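You operate a simulated robot arm through the tools that you are given. There is no shell and no other tool.

You run a simulated robot arm. Do the job below in one go: nothing can be reset, and whatever is moved stays where it is left.

Task
Pour an apple sample and stand it on the lit viewer.
Fine: green bottle into the bright jar up to its line, bottle back; jar on the viewer glass; leave the viewer switched on. Set down upright: green bottle, bright jar.

It is judged by the outcome, as a careful person would: the job done as asked, and still so three seconds after it is handed in. It fails if anything else is knocked over, pushed out of place, dropped, spilled or broken.

Robot
A 6-joint arm with a two-finger gripper, fixed in place. Base frame: the origin is at the foot of the arm, x ahead of it, y to its left, z up; the work surface is at about z = 853. Lengths are in mm, angles in rad, forces in N, time in s.
Its first joint turns from -2.897 to 2.897 rad. Payload 3.43 kg.
Tool frame: the origin (TCP) lies between the finger pads and is the grasp point; the fingertips stand 20 mm ahead of it; z points along the fingers, y is the line along which they close. The gripper opens to 190 mm. The gripper's body begins 248 mm behind the TCP.
Orientation is that of the tool frame in the base frame, as a unit quaternion [x, y, z, w]. With the fingers straight down and closing along the base's y, the tool's x points along the base's -x, its y along +y and its z along -z.

Tools
- The arm moves only by the tool jog_arm. Its argument "plan" is a list of rows, each an object of numbers (a shift or turn left out is 0, a gripper value left out holds the last): "x", "y", "z": the shift along the tool's x, y, z in mm; "ax", "ay", "az": the turn, a rotation vector about the tool's x, y, z in rad; "fingers": the opening, from 0 (shut) to 1 (fully open). In form: [{"x": .., "y": .., "z": .., "ax": .., "ay": .., "az": .., "fingers": ..}, ...]. A call has 1 to 20 rows; each row shifts and turns the commanded pose from where the row before left it, along the tool's axes as they then stand. Rows are played at 5 a second. More than 50 mm and 0.15 rad between two rows, or a gripper value outside its range, and nothing of the call is played. A pose out of reach is approached as far as the arm can. The call stops where the force on the tool passes 40 N (or 10 N more than at its start, if that is more) or the arm is blocked; 0.2 s more then pass. The fingers move at their own pace (about 45 mm/s each) and stop on an object; they squeeze with about 44 N. The grip force told is the motor's: it shows also when the fingers shut on nothing. Time passes only in rows, and 0.2 s behind the last, so rows that do not move let the fingers close. It gives the time, the measured TCP pose, the force on the tool (base axes), the opening and the grip force at its end, in the units of the frame above (readings bear some noise), with the torque about the TCP (base axes, N m) and any sound that the robot's microphone picked up.
- Cameras (640 x 400 px; columns grow to the right, rows downward): "scene" is fixed at [400.8, -648.8, 1640.1]; the picture's right is [0.77, -0.64, 0.00], its down [-0.39, -0.48, -0.79] and it looks along [0.50, 0.61, -0.62] (base axes); focal length 370 px, centre (320, 200). "wrist" rides on the gripper at [70, -8, -288] in the tool frame; the picture's right is [0.12, 0.99, 0.00], its down [-0.96, 0.12, -0.25] and it looks along [-0.25, 0.03, 0.97] (tool axes); focal length 261 px, centre (320, 200). There is no depth. A picture from a camera that has moved, and an enlarged one, comes with that camera's place and axes in the base frame and with its lens. The place of the scene camera against the robot may be out by one fixed shift of up to 12 mm in any direction.
- grab_frame(camera): a new picture of that camera. It takes no simulated time.
- move_column(by): slides the trunk up (or, below 0, down) by that many mm; the arm rides with it, the base frame stays. It gives what a move gives, with no picture.
- zoom(camera, box): a new picture of the part [left, top, right, bottom] of that camera's present view, enlarged. It takes no simulated time.
- close_job(): hands the job in; it is judged then, once.

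Places have to be worked out from the pictures, the camera data and where the tool is seen. Open the gripper and draw the arm clear of the work before you hand the job in, unless the task says otherwise.

The tools are called after ">>>" by a JSON object that holds its "name" and its "arguments". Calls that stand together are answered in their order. jog_arm: Moves the arm, as the interface text tells. Its arguments: {"type":"object","properties":{"plan":{"type":"array","items":{"type":"object","properties":{"x":{"type":"number"},"y":{"type":"number"},"z":{"type":"number"},"ax":{"type":"number"},"ay":{"type":"number"},"az":{"type":"number"},"fingers":{"type":"number"}}}}},"required":["plan"]} The other tools are called the same way: move_column (by) slides the trunk up or down; grab_frame (camera) takes a picture; zoom (camera, box) takes an enlarged picture of a part of a camera's view; close_job () hands the job in.

At the start:

```text
t: 0.0
eef_pos: [711.8, 108.5, 1255.0]
tcp_rot: [0.0, 1.0, -0.001, -0.001]
force: [-0.3, 0.3, 1.3]
wrist_torque: [0.05, -0.02, -0.03]
width: 190.0
finger_force: 0.1
trunk travel left (down, up): [-175.0, 65.0]
```

scene: 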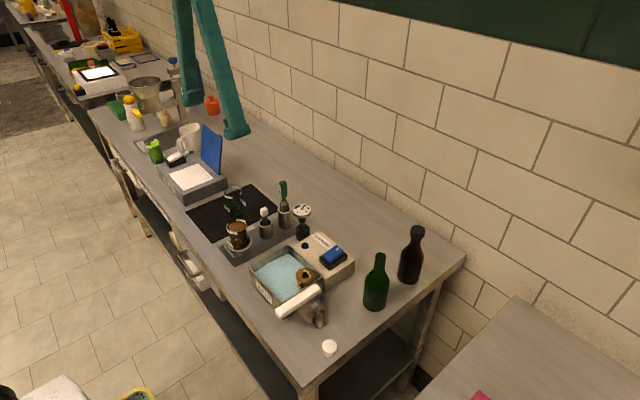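
wrist: 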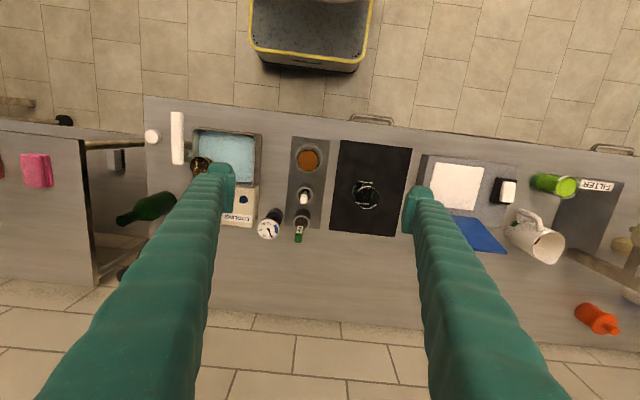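

I'll begin by inspecting the scene in detail with enlarged pictures.

>>> {"name": "zoom", "arguments": {"camera": "scene", "box": [220, 160, 380, 260]}}

>>> {"name": "zoom", "arguments": {"camera": "scene", "box": [240, 220, 480, 370]}}

>>> {"name": "zoom", "arguments": {"camera": "scene", "box": [100, 80, 260, 220]}}

>>> {"name": "zoom", "arguments": {"camera": "wrist", "box": [400, 130, 640, 280]}}

>>> {"name": "zoom", "arguments": {"camera": "wrist", "box": [100, 90, 340, 260]}}

```text
4.00 times, centred on (300, 210) of scene
camera zoom: at [400.8, -648.8, 1640.1], right [0.77, -0.64, 0.0], down [-0.39, -0.48, -0.79], along [0.5, 0.61, -0.62], focal length 1479 px, centre (400, 160)
```

zoom: 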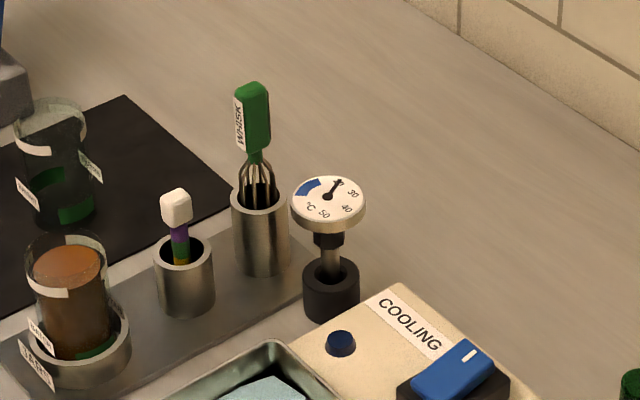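

```text
2.67 times, centred on (360, 295) of scene
camera zoom: at [400.8, -648.8, 1640.1], right [0.77, -0.64, 0.0], down [-0.39, -0.48, -0.79], along [0.5, 0.61, -0.62], focal length 986 px, centre (213, -53)
```

zoom: 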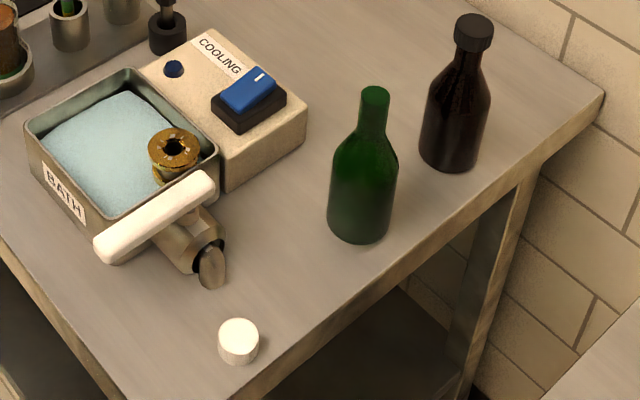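

```text
2.86 times, centred on (180, 150) of scene
camera zoom: at [400.8, -648.8, 1640.1], right [0.77, -0.64, 0.0], down [-0.39, -0.48, -0.79], along [0.5, 0.61, -0.62], focal length 1057 px, centre (720, 343)
```

zoom: 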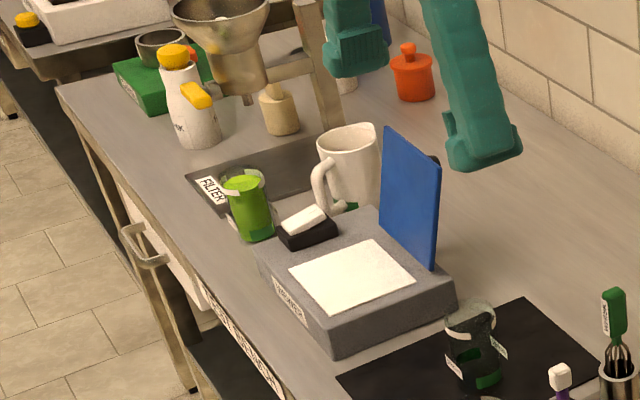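

```text
2.67 times, centred on (520, 205) of wrist
camera zoom: at [641.0, 99.9, 1540.5], right [-0.12, 0.99, 0.0], down [0.96, 0.12, 0.25], along [0.25, 0.03, -0.97], focal length 695 px, centre (-213, 187)
```

zoom: 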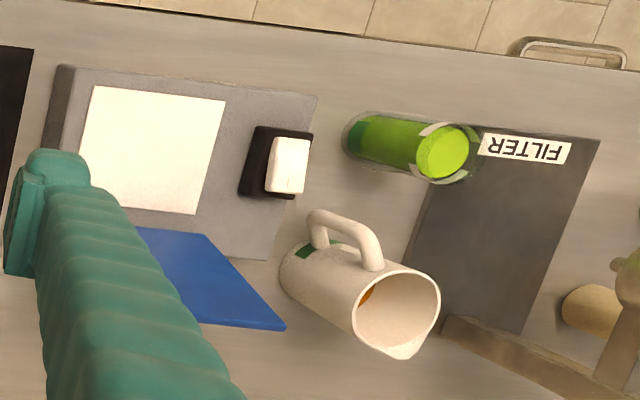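

```text
2.35 times, centred on (220, 175) of wrist
camera zoom: at [641.0, 99.9, 1540.5], right [-0.12, 0.99, 0.0], down [0.96, 0.12, 0.25], along [0.25, 0.03, -0.97], focal length 613 px, centre (555, 259)
```

zoom: 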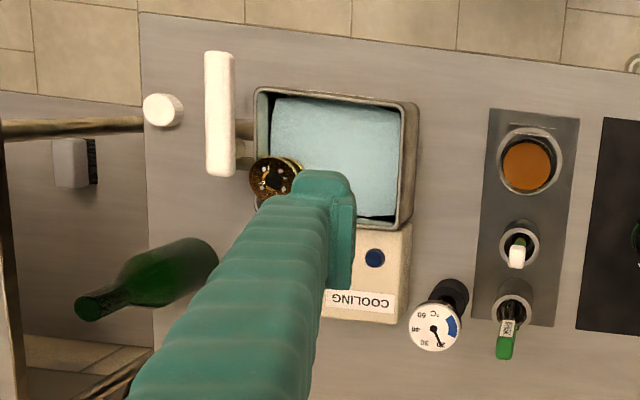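

I need to read the labels on the jars and the viewer, so I'll zoom further.

>>> {"name": "zoom", "arguments": {"camera": "scene", "box": [215, 180, 255, 230]}}

>>> {"name": "zoom", "arguments": {"camera": "scene", "box": [215, 215, 265, 260]}}

>>> {"name": "zoom", "arguments": {"camera": "scene", "box": [140, 130, 180, 170]}}

>>> {"name": "zoom", "arguments": {"camera": "scene", "box": [155, 140, 235, 210]}}

>>> {"name": "zoom", "arguments": {"camera": "scene", "box": [345, 220, 435, 320]}}

>>> {"name": "zoom", "arguments": {"camera": "wrist", "box": [330, 150, 410, 230]}}

>>> {"name": "zoom", "arguments": {"camera": "scene", "box": [0, 0, 200, 130]}}

```text
8.00 times, centred on (235, 205) of scene
camera zoom: at [400.8, -648.8, 1640.1], right [0.77, -0.64, 0.0], down [-0.39, -0.48, -0.79], along [0.5, 0.61, -0.62], focal length 2959 px, centre (1000, 160)
```

zoom: 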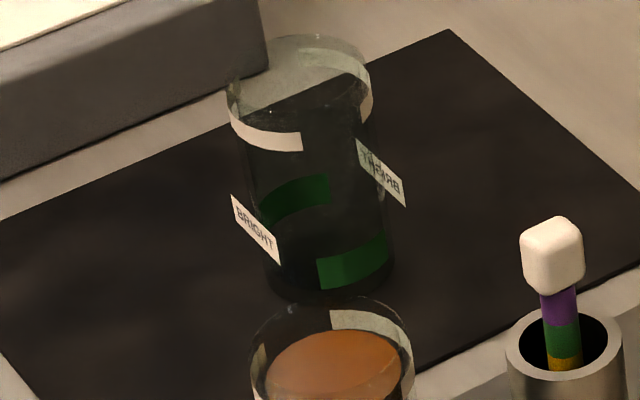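

```text
8.89 times, centred on (240, 238) of scene
camera zoom: at [400.8, -648.8, 1640.1], right [0.77, -0.64, 0.0], down [-0.39, -0.48, -0.79], along [0.5, 0.61, -0.62], focal length 3288 px, centre (1031, -133)
```

zoom: 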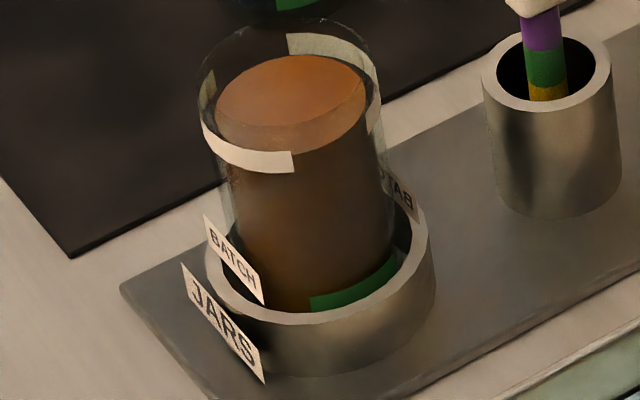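

```text
10.00 times, centred on (160, 150) of scene
camera zoom: at [400.8, -648.8, 1640.1], right [0.77, -0.64, 0.0], down [-0.39, -0.48, -0.79], along [0.5, 0.61, -0.62], focal length 3698 px, centre (1920, 700)
```

zoom: 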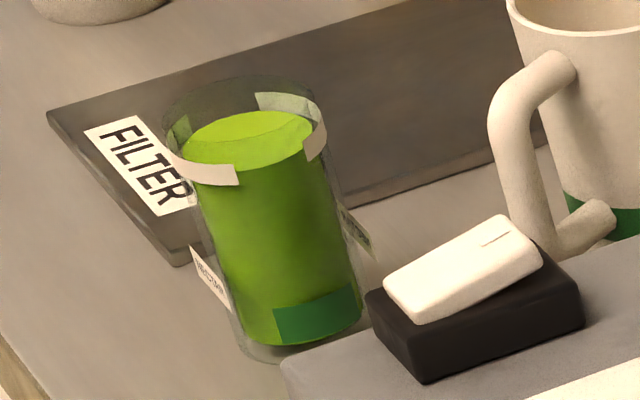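

```text
5.71 times, centred on (195, 175) of scene
camera zoom: at [400.8, -648.8, 1640.1], right [0.77, -0.64, 0.0], down [-0.39, -0.48, -0.79], along [0.5, 0.61, -0.62], focal length 2113 px, centre (1034, 343)
```

zoom: 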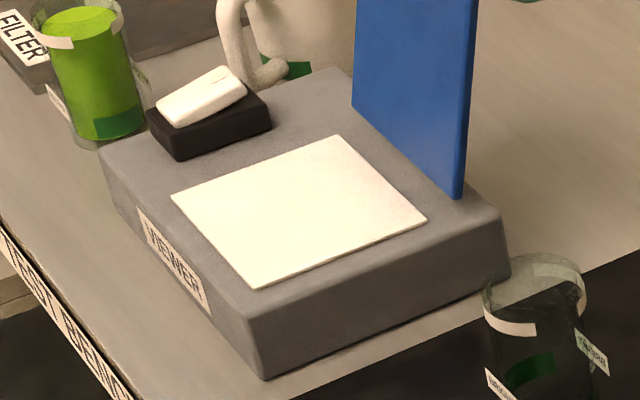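

```text
4.00 times, centred on (390, 270) of scene
camera zoom: at [400.8, -648.8, 1640.1], right [0.77, -0.64, 0.0], down [-0.39, -0.48, -0.79], along [0.5, 0.61, -0.62], focal length 1479 px, centre (40, -80)
```

zoom: 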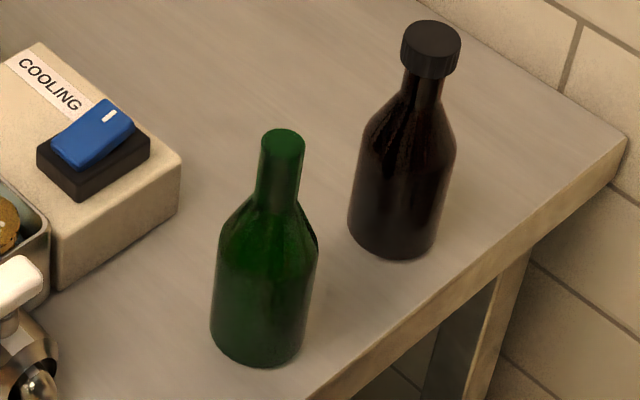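

```text
5.00 times, centred on (370, 190) of wrist
camera zoom: at [641.0, 99.9, 1540.5], right [-0.12, 0.99, 0.0], down [0.96, 0.12, 0.25], along [0.25, 0.03, -0.97], focal length 1303 px, centre (70, 250)
```

zoom: 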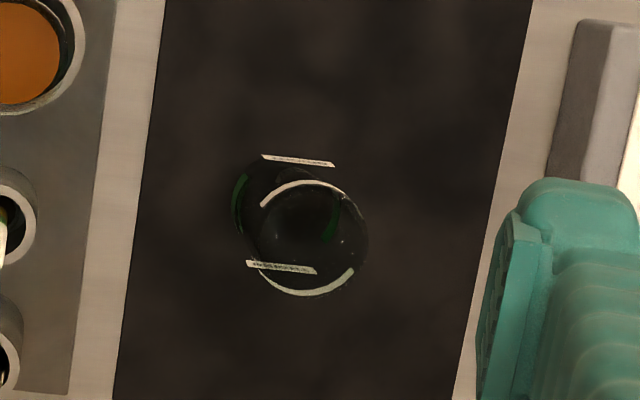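

```text
3.08 times, centred on (100, 65) of scene
camera zoom: at [400.8, -648.8, 1640.1], right [0.77, -0.64, 0.0], down [-0.39, -0.48, -0.79], along [0.5, 0.61, -0.62], focal length 1138 px, centre (997, 615)
```

zoom: 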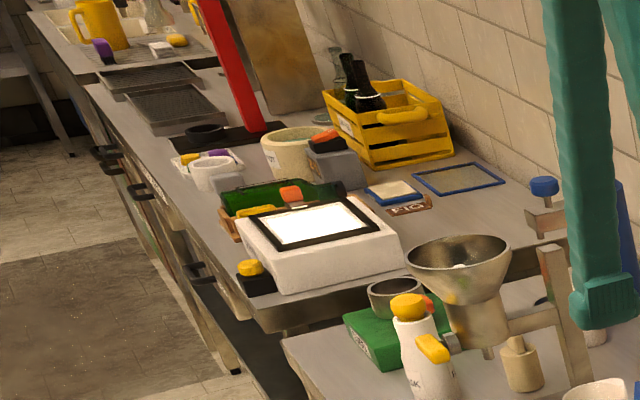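

The empty jar on the black mat reads "BRIGHT"; the jars on the tray and near the filter are others. Let me look closely at the viewer's switch and glass and at the jar's fill line.

>>> {"name": "zoom", "arguments": {"camera": "scene", "box": [165, 145, 205, 170]}}

>>> {"name": "zoom", "arguments": {"camera": "wrist", "box": [420, 150, 540, 225]}}

>>> {"name": "zoom", "arguments": {"camera": "scene", "box": [222, 182, 250, 220]}}

>>> {"name": "zoom", "arguments": {"camera": "scene", "box": [310, 235, 360, 275]}}

>>> {"name": "zoom", "arguments": {"camera": "wrist", "box": [110, 180, 190, 230]}}

```text
16.00 times, centred on (185, 158) of scene
camera zoom: at [400.8, -648.8, 1640.1], right [0.77, -0.64, 0.0], down [-0.39, -0.48, -0.79], along [0.5, 0.61, -0.62], focal length 5917 px, centre (2480, 880)
```

zoom: 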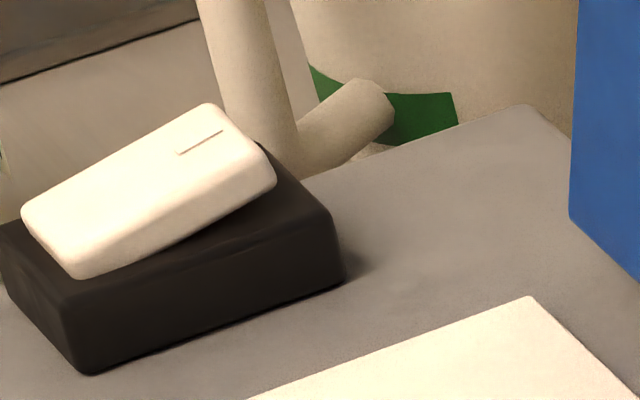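

```text
5.33 times, centred on (480, 188) of wrist
camera zoom: at [641.0, 99.9, 1540.5], right [-0.12, 0.99, 0.0], down [0.96, 0.12, 0.25], along [0.25, 0.03, -0.97], focal length 1390 px, centre (-533, 267)
```

zoom: 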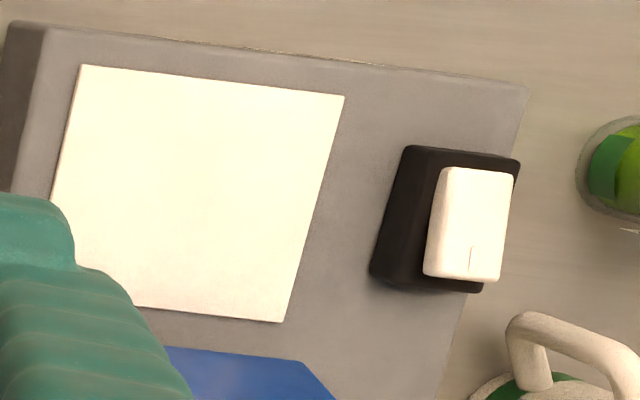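

```text
10.53 times, centred on (236, 201) of scene
camera zoom: at [400.8, -648.8, 1640.1], right [0.77, -0.64, 0.0], down [-0.39, -0.48, -0.79], along [0.5, 0.61, -0.62], focal length 3893 px, centre (1204, 190)
```

zoom: 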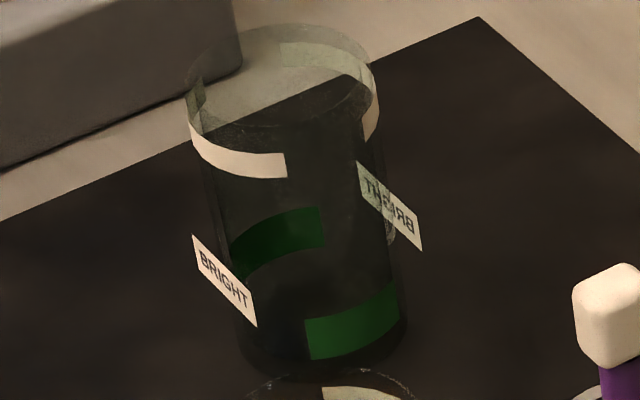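

```text
10.00 times, centred on (335, 255) of scene
camera zoom: at [400.8, -648.8, 1640.1], right [0.77, -0.64, 0.0], down [-0.39, -0.48, -0.79], along [0.5, 0.61, -0.62], focal length 3698 px, centre (170, -350)
```

zoom: 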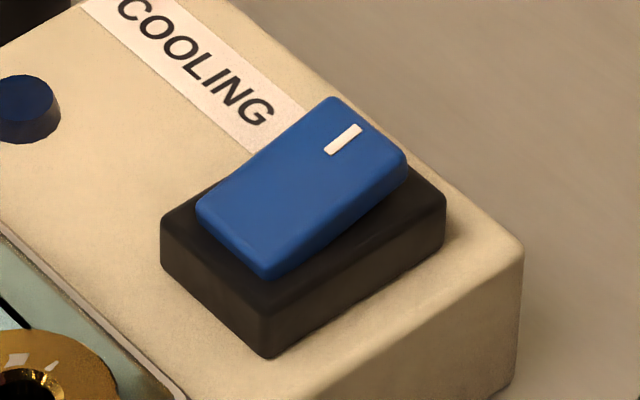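

```text
8.00 times, centred on (150, 205) of wrist
camera zoom: at [641.0, 99.9, 1540.5], right [-0.12, 0.99, 0.0], down [0.96, 0.12, 0.25], along [0.25, 0.03, -0.97], focal length 2085 px, centre (1680, 160)
```

zoom: 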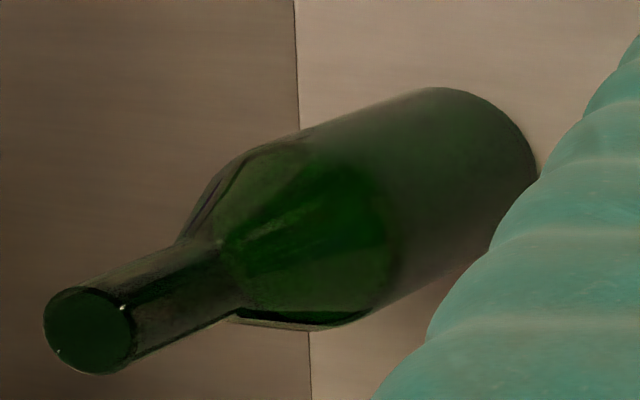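

I want to compare the bench viewer's glass with the far bench's viewer, to judge whether ours is lit now.

>>> {"name": "zoom", "arguments": {"camera": "scene", "box": [70, 50, 150, 100]}}

>>> {"name": "zoom", "arguments": {"camera": "scene", "box": [155, 145, 235, 195]}}

>>> {"name": "zoom", "arguments": {"camera": "scene", "box": [300, 330, 360, 370]}}

```text
8.00 times, centred on (110, 75) of scene
camera zoom: at [400.8, -648.8, 1640.1], right [0.77, -0.64, 0.0], down [-0.39, -0.48, -0.79], along [0.5, 0.61, -0.62], focal length 2959 px, centre (2000, 1200)
```

zoom: 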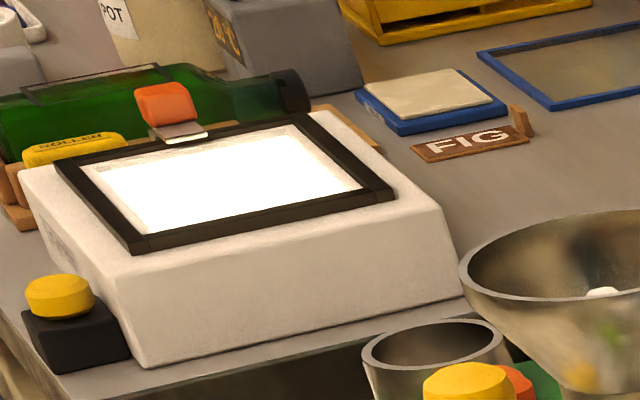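

```text
8.00 times, centred on (195, 170) of scene
camera zoom: at [400.8, -648.8, 1640.1], right [0.77, -0.64, 0.0], down [-0.39, -0.48, -0.79], along [0.5, 0.61, -0.62], focal length 2959 px, centre (1320, 440)
```

zoom: 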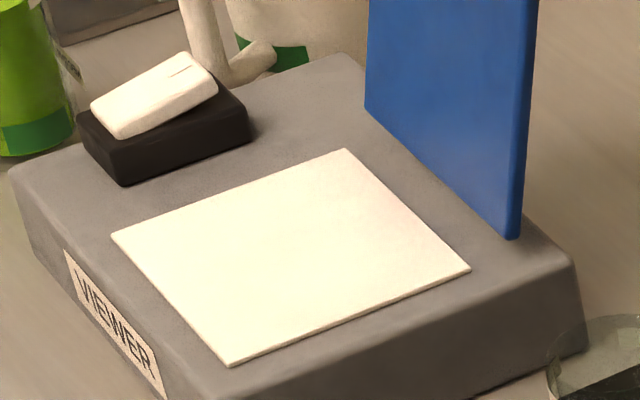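

```text
10.00 times, centred on (330, 350) of scene
camera zoom: at [400.8, -648.8, 1640.1], right [0.77, -0.64, 0.0], down [-0.39, -0.48, -0.79], along [0.5, 0.61, -0.62], focal length 3698 px, centre (220, -1300)
```

zoom: 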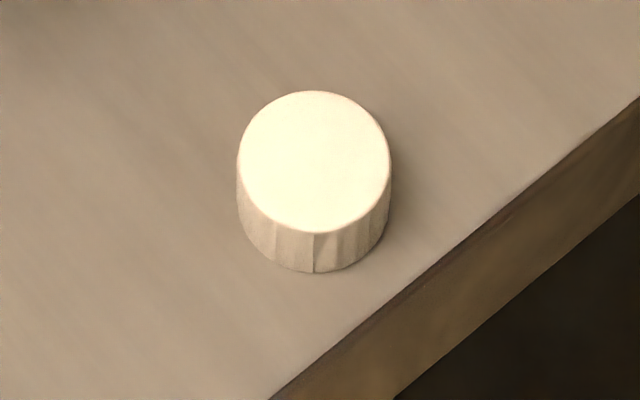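

Our viewer's glass looks unlit (plain warm white, compared with the glowing far one), and its rocker's marked end stands raised, so I'll likely have to press it. I judge the rocker at about (737, 549, 955), and I'll move above it at height to look closely with the wrist camera.

>>> {"name": "jog_arm", "arguments": {"plan": [{"x": -3, "y": 42}, {"x": -3, "y": 42}, {"x": -3, "y": 42}, {"x": -3, "y": 42}, {"x": -3, "y": 42}, {"x": -3, "y": 42}, {"x": -3, "y": 42}, {"x": -3, "y": 42}, {"x": -3, "y": 42}, {"x": 0, "y": 42}, {"z": 30}, {"z": 30}, {"z": 0}]}}

```text
t: 2.8
eef_pos: [728.7, 520.4, 1173.0]
tcp_rot: [0.0, 1.0, 0.001, 0.0]
force: [-0.2, -0.4, 0.3]
wrist_torque: [-0.06, -0.01, 0.0]
width: 189.7
finger_force: 0.1
out of reach, approached as far as the arm can: row 9, 10
trunk travel left (down, up): [-175.0, 65.0]
```

The arm reached its limit at that height; the pose is about (729, 520, 1173). I'll look from here.

>>> {"name": "grab_frame", "arguments": {"camera": "wrist"}}

>>> {"name": "grab_frame", "arguments": {"camera": "scene"}}

```text
taken
camera wrist: at [656.9, 511.9, 1458.6], right [-0.12, 0.99, 0.0], down [0.96, 0.12, 0.25], along [0.25, 0.03, -0.97], focal length 261 px, centre (320, 200)
```

wrist: 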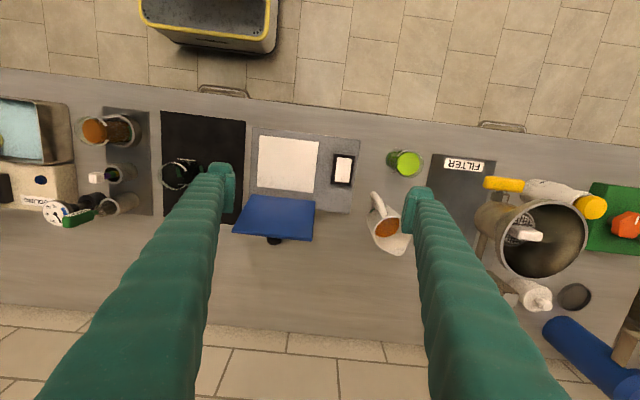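

```text
taken
```

scene: 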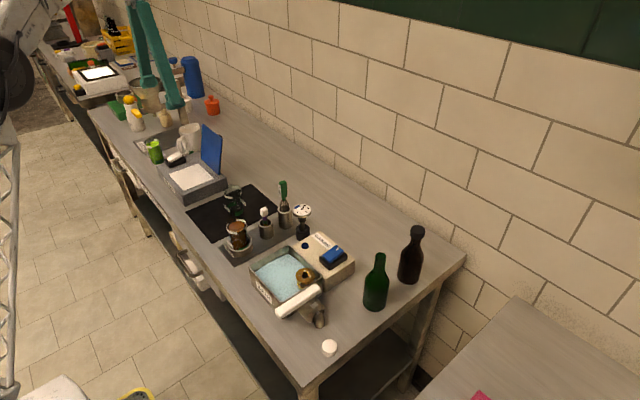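

Now I'll zoom on the viewer and the jar from this viewpoint for triangulation.

>>> {"name": "zoom", "arguments": {"camera": "wrist", "box": [240, 115, 440, 240]}}

>>> {"name": "zoom", "arguments": {"camera": "wrist", "box": [310, 135, 390, 200]}}

>>> {"name": "zoom", "arguments": {"camera": "wrist", "box": [70, 90, 250, 240]}}

```text
3.20 times, centred on (340, 178) of wrist
camera zoom: at [656.9, 511.9, 1458.6], right [-0.12, 0.99, 0.0], down [0.96, 0.12, 0.25], along [0.25, 0.03, -0.97], focal length 834 px, centre (256, 272)
```

zoom: 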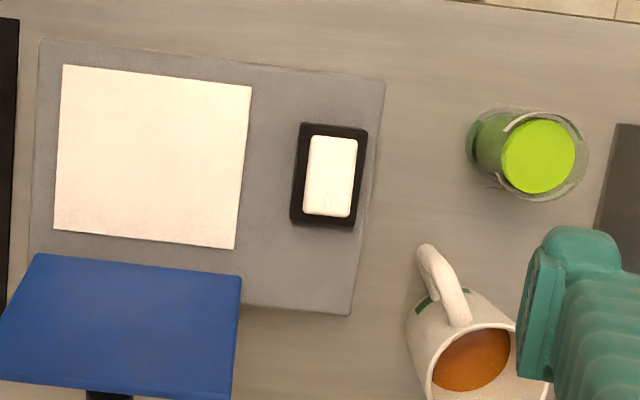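

```text
6.15 times, centred on (350, 168) of wrist
camera zoom: at [656.9, 511.9, 1458.6], right [-0.12, 0.99, 0.0], down [0.96, 0.12, 0.25], along [0.25, 0.03, -0.97], focal length 1604 px, centre (135, 400)
```

zoom: 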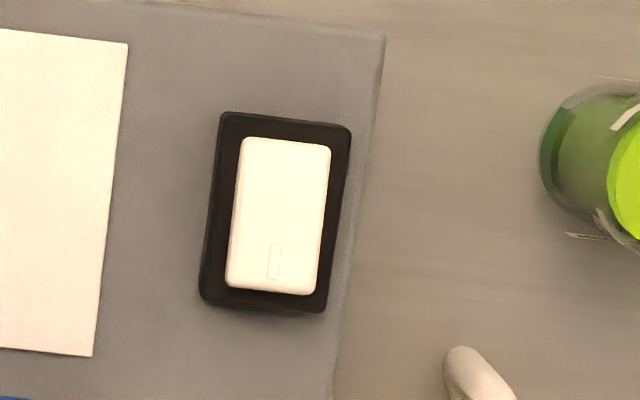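

```text
2.67 times, centred on (160, 165) of wrist
camera zoom: at [656.9, 511.9, 1458.6], right [-0.12, 0.99, 0.0], down [0.96, 0.12, 0.25], along [0.25, 0.03, -0.97], focal length 695 px, centre (747, 293)
```

zoom: 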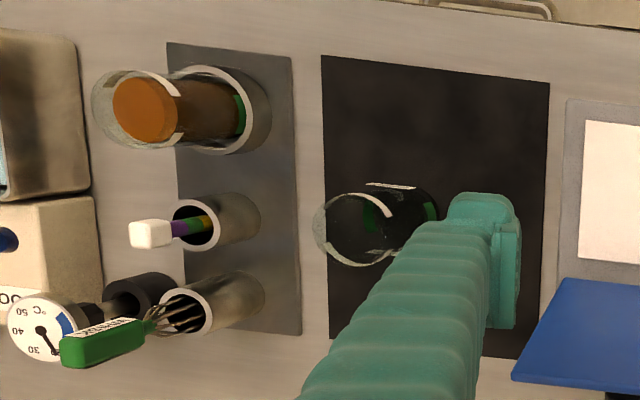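

The rocker's raised, marked end triangulates to about (740, 567, 940). I'll shut the fingers while coming to about (756, 567, 1075), above the raised end.

>>> {"name": "jog_arm", "arguments": {"plan": [{"x": -2.9, "y": 6.4, "z": 20, "fingers": 0}, {"x": -2.9, "y": 6.4, "z": 20, "fingers": 0}, {"x": -2.9, "y": 6.4, "z": 20, "fingers": 0}, {"x": -2.9, "y": 6.4, "z": 20, "fingers": 0}, {"x": -2.9, "y": 6.4, "z": 20, "fingers": 0}, {"x": -2.9, "y": 6.4, "z": 20, "fingers": 0}, {"fingers": 0}, {"fingers": 0}, {"fingers": 0}, {"fingers": 0}, {"fingers": 0}]}}

```text
t: 5.2
eef_pos: [744.6, 557.5, 1053.3]
tcp_rot: [0.0, 1.0, 0.001, 0.0]
force: [-0.1, -0.3, 0.6]
wrist_torque: [0.01, 0.0, 0.0]
width: 0.0
finger_force: 22.2
trunk travel left (down, up): [-175.0, 65.0]
```

Calls start from the pose actually reached. I'm at (745, 558, 1053) with the fingers shut; I'll shift to (757, 567) and come down to a tip height of about 957.

>>> {"name": "jog_arm", "arguments": {"plan": [{"x": -4.2, "y": 3.2, "z": 19}, {"x": -4.2, "y": 3.2, "z": 19}, {"x": -4, "y": 3.1, "z": 19}, {"z": 19}, {}]}}

>>> {"name": "zoom", "arguments": {"camera": "scene", "box": [140, 120, 240, 200]}}

>>> {"name": "grab_frame", "arguments": {"camera": "wrist"}}

```text
t: 6.4
eef_pos: [758.3, 569.7, 977.4]
tcp_rot: [0.0, 1.0, 0.0, 0.0]
force: [0.4, 0.6, -0.6]
wrist_torque: [-0.02, -0.01, 0.02]
width: 0.0
finger_force: 34.0
trunk travel left (down, up): [-175.0, 65.0]
```

```text
5.00 times, centred on (190, 160) of scene
camera zoom: at [400.8, -648.8, 1640.1], right [0.77, -0.64, 0.0], down [-0.39, -0.48, -0.79], along [0.5, 0.61, -0.62], focal length 1849 px, centre (970, 400)
```

zoom: 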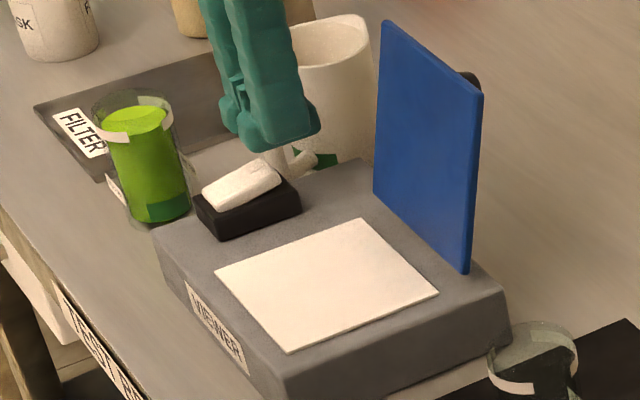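

```text
taken
camera wrist: at [686.5, 561.2, 1262.0], right [-0.12, 0.99, 0.0], down [0.96, 0.12, 0.25], along [0.25, 0.03, -0.97], focal length 261 px, centre (320, 200)
```

wrist: 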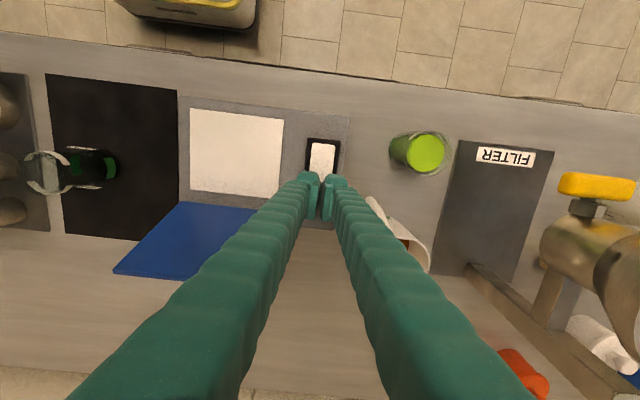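

The fingertips are above and just behind the rocker; I'll check the alignment in detail.

>>> {"name": "zoom", "arguments": {"camera": "wrist", "box": [280, 125, 360, 225]}}

>>> {"name": "zoom", "arguments": {"camera": "scene", "box": [165, 130, 215, 170]}}

```text
4.00 times, centred on (320, 175) of wrist
camera zoom: at [686.5, 561.2, 1262.0], right [-0.12, 0.99, 0.0], down [0.96, 0.12, 0.25], along [0.25, 0.03, -0.97], focal length 1043 px, centre (320, 300)
```

zoom: 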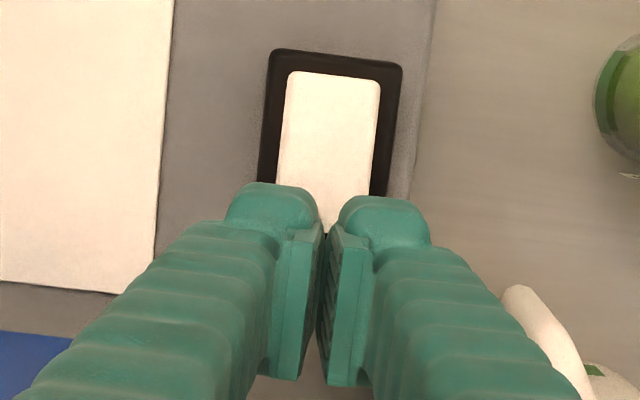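

```text
10.00 times, centred on (190, 150) of scene
camera zoom: at [400.8, -648.8, 1640.1], right [0.77, -0.64, 0.0], down [-0.39, -0.48, -0.79], along [0.5, 0.61, -0.62], focal length 3698 px, centre (1620, 700)
```

zoom: 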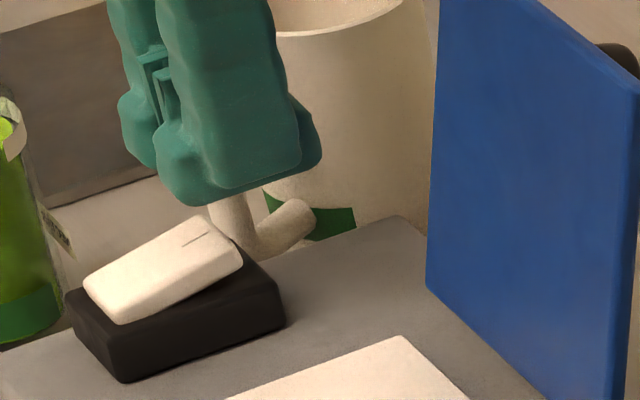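

The fingertips overlap the rocker's raised end by about 10 mm, centred sideways. I'll press down gently in small steps.

>>> {"name": "jog_arm", "arguments": {"plan": [{"z": 4}, {"z": 4}, {"z": 3}, {"z": 3}, {"z": 2}, {"z": 2}]}}

>>> {"name": "zoom", "arguments": {"camera": "scene", "box": [150, 125, 230, 190]}}

```text
t: 7.8
eef_pos: [758.0, 567.3, 959.9]
tcp_rot: [0.001, 1.0, 0.0, 0.0]
force: [0.2, -0.5, 0.9]
wrist_torque: [-0.03, -0.01, -0.02]
width: 0.1
finger_force: 34.3
trunk travel left (down, up): [-175.0, 65.0]
```

```text
6.15 times, centred on (190, 158) of scene
camera zoom: at [400.8, -648.8, 1640.1], right [0.77, -0.64, 0.0], down [-0.39, -0.48, -0.79], along [0.5, 0.61, -0.62], focal length 2276 px, centre (1120, 462)
```

zoom: 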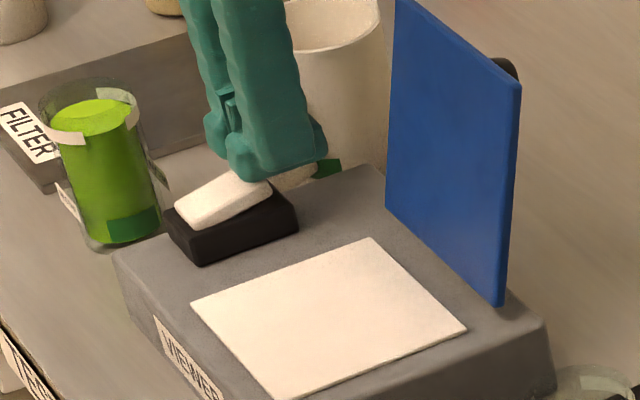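

Not in contact yet (force near zero). I'll go on lowering in small steps.

>>> {"name": "jog_arm", "arguments": {"plan": [{"z": 2}, {"z": 2}, {"z": 2}, {"z": 2}]}}

>>> {"name": "zoom", "arguments": {"camera": "scene", "box": [150, 125, 230, 190]}}

```text
t: 8.8
eef_pos: [757.4, 569.2, 952.0]
tcp_rot: [0.0, 1.0, 0.001, 0.0]
force: [0.3, 0.6, -0.7]
wrist_torque: [-0.01, -0.04, -0.01]
width: 0.0
finger_force: 34.4
trunk travel left (down, up): [-175.0, 65.0]
```

```text
6.15 times, centred on (190, 158) of scene
camera zoom: at [400.8, -648.8, 1640.1], right [0.77, -0.64, 0.0], down [-0.39, -0.48, -0.79], along [0.5, 0.61, -0.62], focal length 2276 px, centre (1120, 462)
```

zoom: 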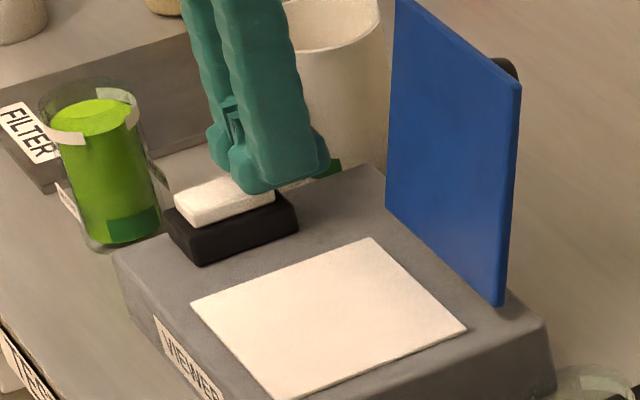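

The rocker has begun to tilt under light pressure. I'll keep pressing.

>>> {"name": "jog_arm", "arguments": {"plan": [{"z": 2}, {"z": 2}, {"z": 2}]}}

>>> {"name": "zoom", "arguments": {"camera": "scene", "box": [150, 125, 230, 190]}}

```text
t: 9.6
eef_pos: [757.5, 568.5, 948.9]
tcp_rot: [0.0, 1.0, 0.001, 0.001]
force: [1.5, 1.4, 12.7]
wrist_torque: [0.02, 0.16, -0.05]
width: 5.8
finger_force: 34.4
trunk travel left (down, up): [-175.0, 65.0]
```

```text
6.15 times, centred on (190, 158) of scene
camera zoom: at [400.8, -648.8, 1640.1], right [0.77, -0.64, 0.0], down [-0.39, -0.48, -0.79], along [0.5, 0.61, -0.62], focal length 2276 px, centre (1120, 462)
```

zoom: 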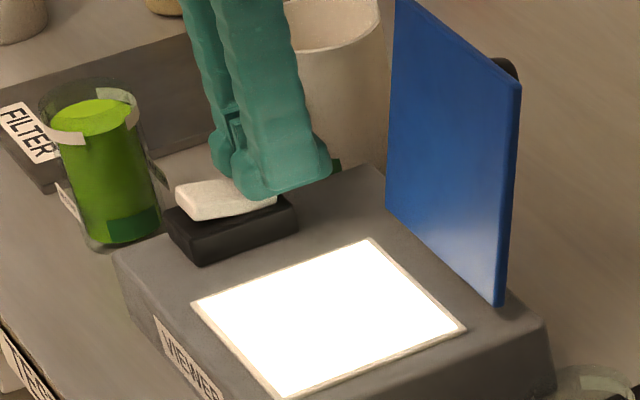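

The viewer is now lit (bright white glow reflected on the lid). I'll lift off and check that it stays on.

>>> {"name": "jog_arm", "arguments": {"plan": [{"z": -5}, {"z": -15}, {"z": -30}, {"z": -30}]}}

>>> {"name": "zoom", "arguments": {"camera": "scene", "box": [150, 125, 230, 190]}}

```text
t: 10.6
eef_pos: [756.0, 568.2, 1024.7]
tcp_rot: [0.0, 1.0, 0.0, -0.001]
force: [0.2, 0.3, 0.1]
wrist_torque: [-0.02, 0.05, -0.02]
width: 0.0
finger_force: 34.6
trunk travel left (down, up): [-175.0, 65.0]
```

```text
6.15 times, centred on (190, 158) of scene
camera zoom: at [400.8, -648.8, 1640.1], right [0.77, -0.64, 0.0], down [-0.39, -0.48, -0.79], along [0.5, 0.61, -0.62], focal length 2276 px, centre (1120, 462)
```

zoom: 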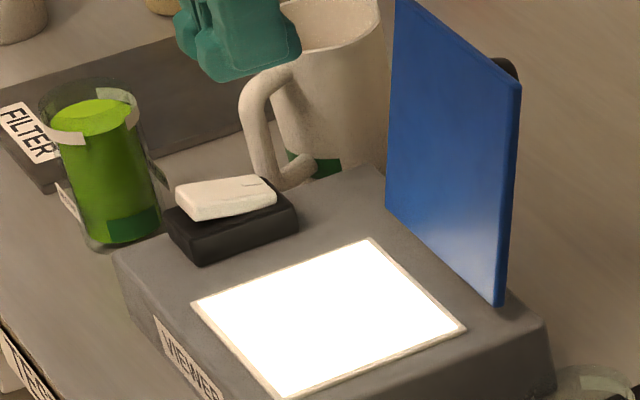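

The viewer latched on. Now I travel back toward the green bottle at a safe height, passing well above the jars.

>>> {"name": "jog_arm", "arguments": {"plan": [{"x": 3, "y": -30, "z": -6}, {"x": 3, "y": -46, "z": -6}, {"x": 3, "y": -46, "z": -6}, {"x": 3, "y": -46, "z": -6}, {"x": 3, "y": -46, "z": -6}, {"x": 3, "y": -46, "z": -6}, {"x": 3, "y": -46, "z": -6}, {"x": 3, "y": -46, "z": -6}, {"x": 3, "y": -46, "z": -6}, {"x": 3, "y": -46, "z": -6}, {"x": 3, "y": -46, "z": -6}, {"x": 3, "y": -46, "z": -6}, {"x": 3, "y": -46, "z": -6}, {"x": 3, "y": -46}, {"x": 3, "y": -46}, {"x": 3, "y": -46}, {"x": 3, "y": -46}, {"x": 3, "y": -46}, {"x": 3, "y": -30}, {}]}}

>>> {"name": "grab_frame", "arguments": {"camera": "wrist"}}

>>> {"name": "grab_frame", "arguments": {"camera": "scene"}}

```text
t: 14.8
eef_pos: [700.8, -273.2, 1103.0]
tcp_rot: [0.0, 1.0, 0.0, 0.0]
force: [0.1, 0.2, -1.0]
wrist_torque: [0.02, -0.02, 0.01]
width: 0.0
finger_force: 34.2
trunk travel left (down, up): [-175.0, 65.0]
```

```text
taken
camera wrist: at [630.4, -281.7, 1389.2], right [-0.12, 0.99, 0.0], down [0.96, 0.12, 0.25], along [0.25, 0.03, -0.97], focal length 261 px, centre (320, 200)
```

wrist: 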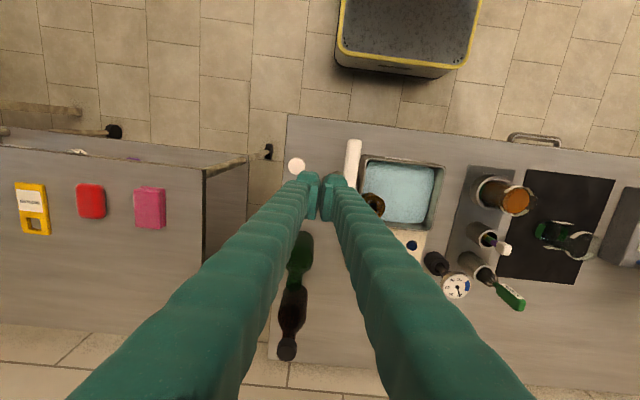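

```text
taken
```

scene: 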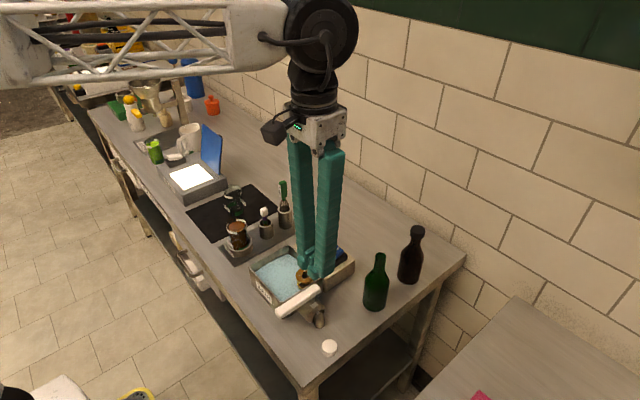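

I can see the arm and bottle. I'll zoom in on the bottle, cap and bath tap from here.

>>> {"name": "zoom", "arguments": {"camera": "wrist", "box": [250, 120, 450, 290]}}

>>> {"name": "zoom", "arguments": {"camera": "wrist", "box": [260, 210, 350, 300]}}

```text
2.35 times, centred on (350, 205) of wrist
camera zoom: at [630.4, -281.7, 1389.2], right [-0.12, 0.99, 0.0], down [0.96, 0.12, 0.25], along [0.25, 0.03, -0.97], focal length 613 px, centre (249, 188)
```

zoom: 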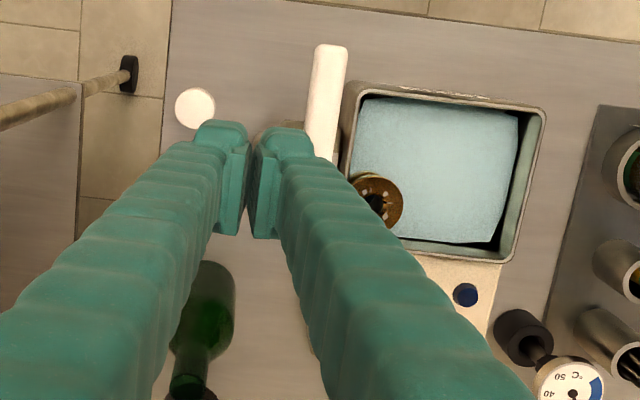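

```text
4.44 times, centred on (305, 255) of wrist
camera zoom: at [630.4, -281.7, 1389.2], right [-0.12, 0.99, 0.0], down [0.96, 0.12, 0.25], along [0.25, 0.03, -0.97], focal length 1158 px, centre (387, -44)
```

zoom: 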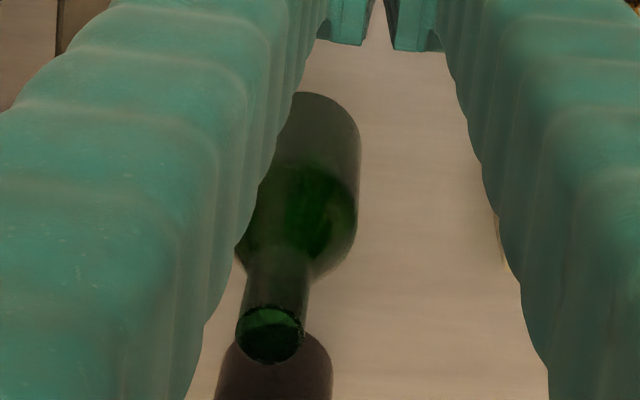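

Bottle: base centre about (870, -291), mouth near z 1020–1030, body about 57 mm across. I'll pitch the tool up 60° in place (tool then 30° below horizontal, pointing +x) and open the fingers to about 105 mm.

>>> {"name": "jog_arm", "arguments": {"plan": [{"ay": -0.131, "fingers": 0.55}, {"ay": -0.131, "fingers": 0.55}, {"ay": -0.131, "fingers": 0.55}, {"ay": -0.131, "fingers": 0.55}, {"ay": -0.131, "fingers": 0.55}, {"ay": -0.131, "fingers": 0.55}, {"ay": -0.131, "fingers": 0.55}, {"ay": -0.131, "fingers": 0.55}, {"fingers": 0.55}]}}

>>> {"name": "grab_frame", "arguments": {"camera": "wrist"}}

>>> {"name": "grab_frame", "arguments": {"camera": "scene"}}

```text
t: 16.8
eef_pos: [701.0, -274.5, 1101.9]
tcp_rot: [-0.001, 0.866, 0.001, 0.501]
force: [0.4, 0.9, -0.3]
wrist_torque: [0.0, 0.01, -0.01]
width: 104.6
finger_force: 0.1
trunk travel left (down, up): [-175.0, 65.0]
```

```text
taken
camera wrist: at [415.3, -282.6, 1183.7], right [-0.06, 0.99, -0.1], down [0.27, 0.12, 0.96], along [0.96, 0.03, -0.27], focal length 261 px, centre (320, 200)
```

wrist: 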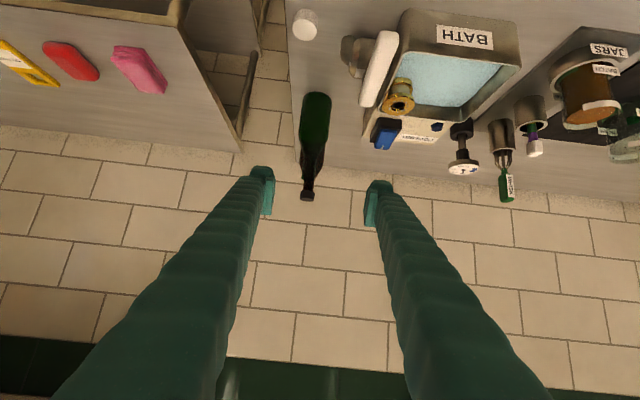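

```text
taken
```

scene: 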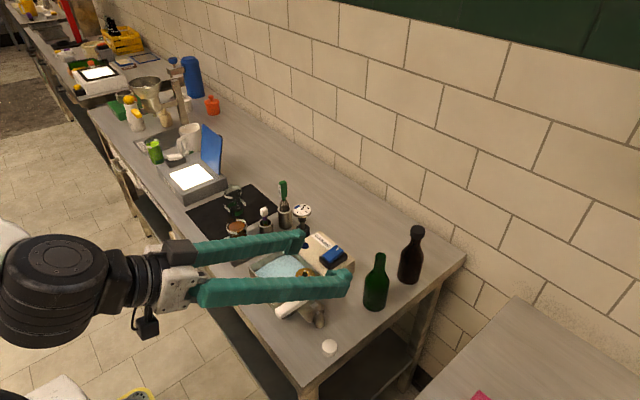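

The pitched pose works and the bottle stands ahead between the fingers. I'll move to a pre-grasp point on the line into the bottle, about (757, -292, 995).

>>> {"name": "jog_arm", "arguments": {"plan": [{"x": 16.1, "y": -4.4, "z": 25.6}, {"x": 16.1, "y": -4.4, "z": 25.6}, {"x": 16.1, "y": -4.4, "z": 25.6}, {"x": 16.1, "y": -4.4, "z": 25.6}, {}]}}

>>> {"name": "grab_frame", "arguments": {"camera": "wrist"}}

>>> {"name": "zoom", "arguments": {"camera": "wrist", "box": [240, 60, 400, 240]}}

>>> {"name": "zoom", "arguments": {"camera": "scene", "box": [260, 220, 420, 340]}}

```text
t: 18.0
eef_pos: [757.3, -291.2, 995.8]
tcp_rot: [0.0, 0.865, 0.0, 0.501]
force: [0.3, 0.1, -0.1]
wrist_torque: [-0.02, 0.03, 0.01]
width: 104.6
finger_force: 0.1
trunk travel left (down, up): [-175.0, 65.0]
```

```text
taken
camera wrist: at [473.1, -300.5, 1076.5], right [-0.06, 0.99, -0.1], down [0.27, 0.12, 0.96], along [0.96, 0.03, -0.27], focal length 261 px, centre (320, 200)
```

wrist: 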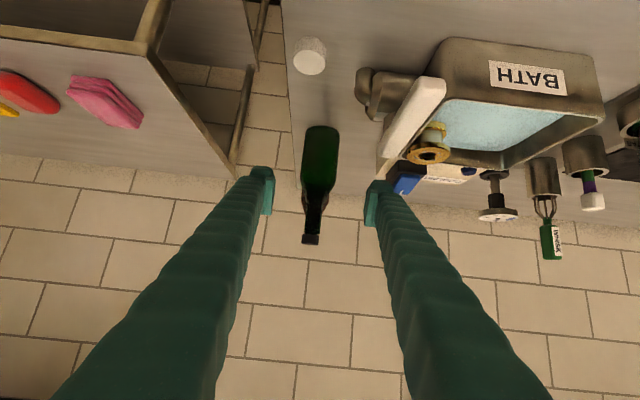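

```text
2.22 times, centred on (320, 150) of wrist
camera zoom: at [473.1, -300.5, 1076.5], right [-0.06, 0.99, -0.1], down [0.27, 0.12, 0.96], along [0.96, 0.03, -0.27], focal length 579 px, centre (320, 311)
```

zoom: 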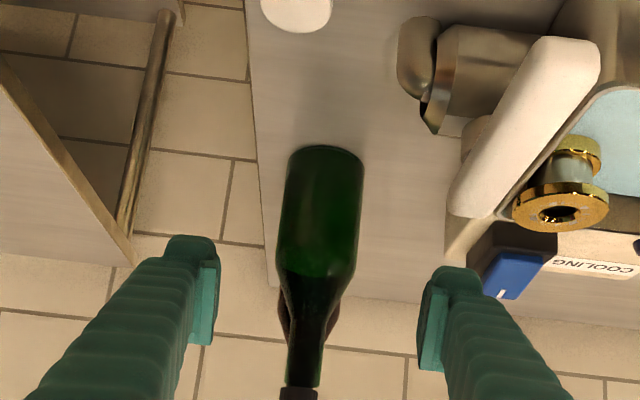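

```text
3.33 times, centred on (340, 280) of scene
camera zoom: at [400.8, -648.8, 1640.1], right [0.77, -0.64, 0.0], down [-0.39, -0.48, -0.79], along [0.5, 0.61, -0.62], focal length 1233 px, centre (253, -67)
```

zoom: 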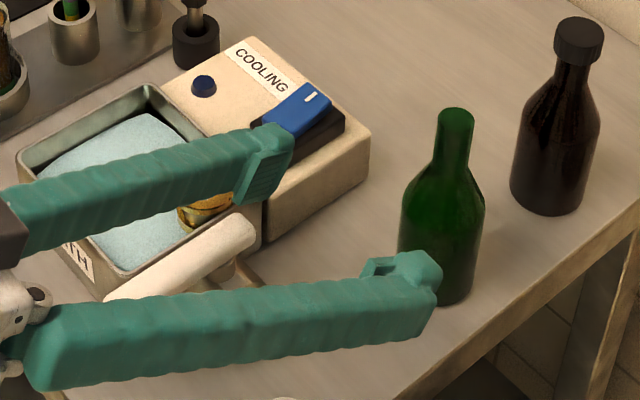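

The bottle is centred between the fingers: body up to about z 945, shoulder to 976, mouth at about 1021, y about -294. I'll advance to the grasp point (869, -294, 918) with the fingers still open.

>>> {"name": "jog_arm", "arguments": {"plan": [{"x": 6, "y": -2, "z": 15}, {"x": 5.5, "y": -1, "z": 20}, {"z": 20}, {"z": 20}, {"z": 20}, {"z": 20}, {"z": 20}, {}]}}

>>> {"name": "zoom", "arguments": {"camera": "wrist", "box": [240, 60, 400, 240]}}

>>> {"name": "zoom", "arguments": {"camera": "scene", "box": [300, 230, 440, 330]}}

```text
t: 19.8
eef_pos: [867.8, -293.9, 919.0]
tcp_rot: [0.0, 0.866, 0.0, 0.5]
force: [0.2, 0.2, 0.1]
wrist_torque: [0.0, 0.0, 0.0]
width: 104.3
finger_force: 0.2
trunk travel left (down, up): [-175.0, 65.0]
```

```text
2.22 times, centred on (320, 150) of wrist
camera zoom: at [582.7, -303.5, 999.9], right [-0.06, 0.99, -0.1], down [0.27, 0.12, 0.96], along [0.96, 0.03, -0.27], focal length 579 px, centre (320, 311)
```

zoom: 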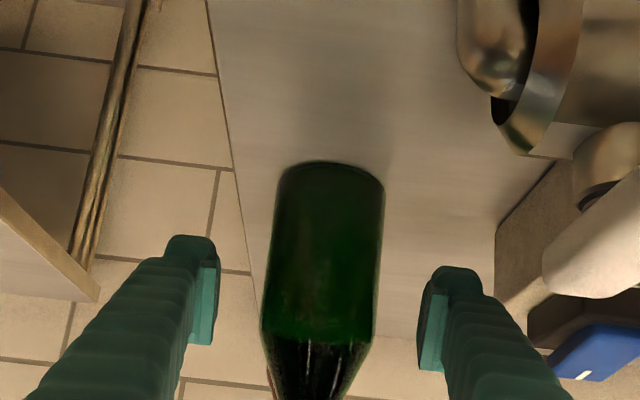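

```text
4.00 times, centred on (370, 280) of scene
camera zoom: at [400.8, -648.8, 1640.1], right [0.77, -0.64, 0.0], down [-0.39, -0.48, -0.79], along [0.5, 0.61, -0.62], focal length 1479 px, centre (120, -120)
```

zoom: 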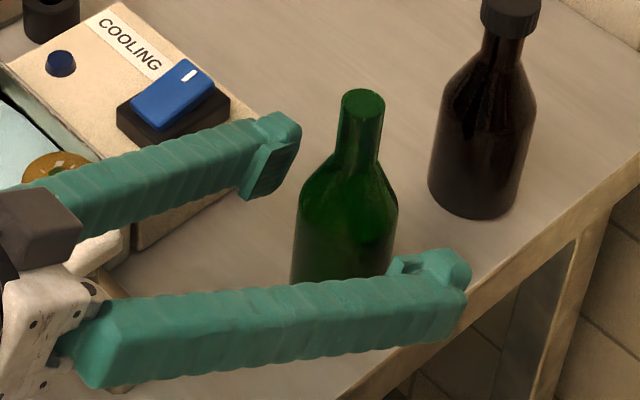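

Well aligned. I'll close the fingers on the bottle's body.

>>> {"name": "jog_arm", "arguments": {"plan": [{"fingers": 0}, {"fingers": 0}, {"fingers": 0}, {"fingers": 0}, {"fingers": 0}, {"fingers": 0}]}}

>>> {"name": "zoom", "arguments": {"camera": "scene", "box": [300, 230, 440, 330]}}

>>> {"name": "zoom", "arguments": {"camera": "wrist", "box": [240, 60, 400, 240]}}

```text
t: 21.2
eef_pos: [867.3, -294.1, 918.9]
tcp_rot: [-0.001, 0.866, 0.0, 0.501]
force: [0.1, -0.8, 0.6]
wrist_torque: [-0.04, -0.06, -0.02]
width: 58.5
finger_force: 43.8
trunk travel left (down, up): [-175.0, 65.0]
```

```text
4.00 times, centred on (370, 280) of scene
camera zoom: at [400.8, -648.8, 1640.1], right [0.77, -0.64, 0.0], down [-0.39, -0.48, -0.79], along [0.5, 0.61, -0.62], focal length 1479 px, centre (120, -120)
```

zoom: 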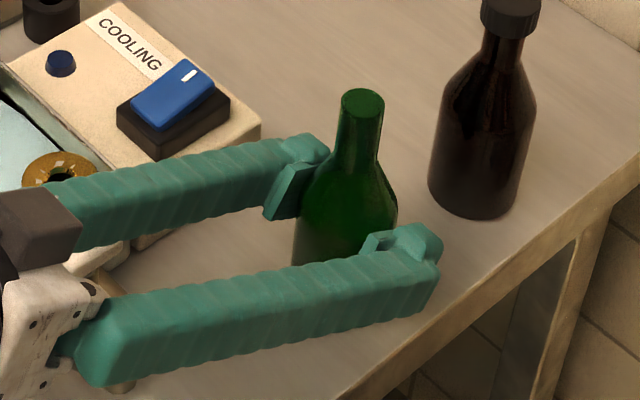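

```text
2.22 times, centred on (320, 150) of wrist
camera zoom: at [582.6, -303.5, 999.9], right [-0.06, 0.99, -0.1], down [0.27, 0.12, 0.96], along [0.96, 0.03, -0.27], focal length 579 px, centre (320, 311)
```

zoom: 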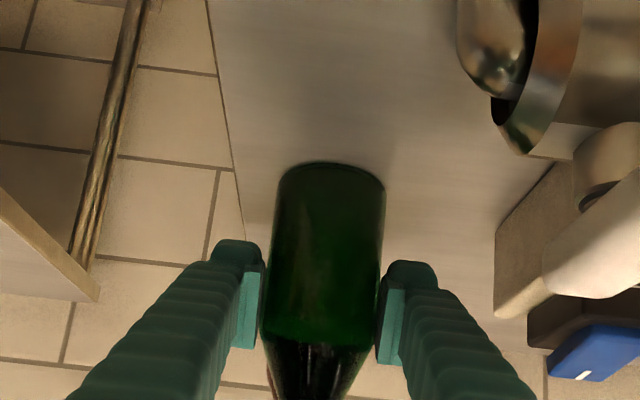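

The bottle is held (58.5 mm, 44 N) from pose (867, -294, 919). I'll lift it straight up smoothly to about z 1130.

>>> {"name": "jog_arm", "arguments": {"plan": [{"x": -4.3, "z": -2.5, "fingers": 0}, {"x": -8.7, "z": -5}, {"x": -17.3, "z": -10}, {"x": -24.2, "z": -14}, {"x": -24.2, "z": -14}, {"x": -24.2, "z": -14}, {"x": -24.2, "z": -14}, {"x": -24.2, "z": -14}, {"x": -17.3, "z": -10}, {"x": -8.7, "z": -5}, {"x": -4.3, "z": -2.5}, {}]}}

>>> {"name": "grab_frame", "arguments": {"camera": "scene"}}

>>> {"name": "grab_frame", "arguments": {"camera": "wrist"}}

```text
t: 23.8
eef_pos: [866.5, -293.3, 1129.0]
tcp_rot: [0.001, 0.866, -0.001, 0.501]
force: [0.2, -0.1, -5.5]
wrist_torque: [0.0, 0.03, 0.02]
width: 58.7
finger_force: 44.2
trunk travel left (down, up): [-175.0, 65.0]
```

```text
taken
```

scene: 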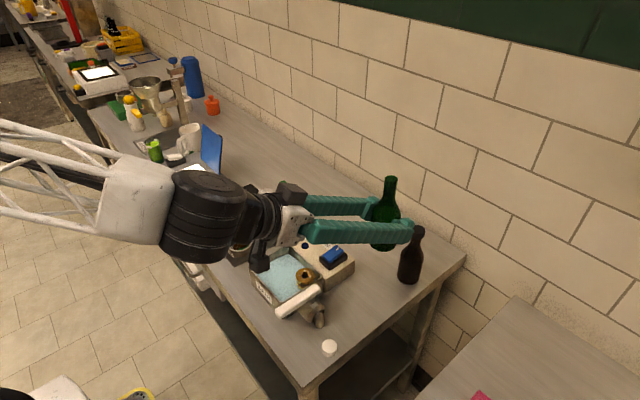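

```text
taken
camera wrist: at [582.4, -302.4, 1209.8], right [-0.06, 0.99, -0.1], down [0.27, 0.12, 0.96], along [0.96, 0.03, -0.27], focal length 261 px, centre (320, 200)
```

wrist: 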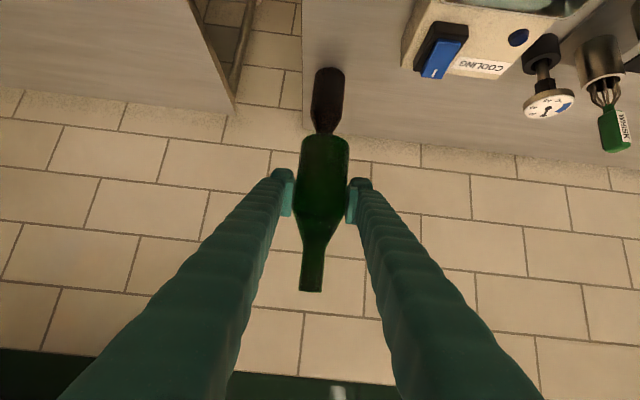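

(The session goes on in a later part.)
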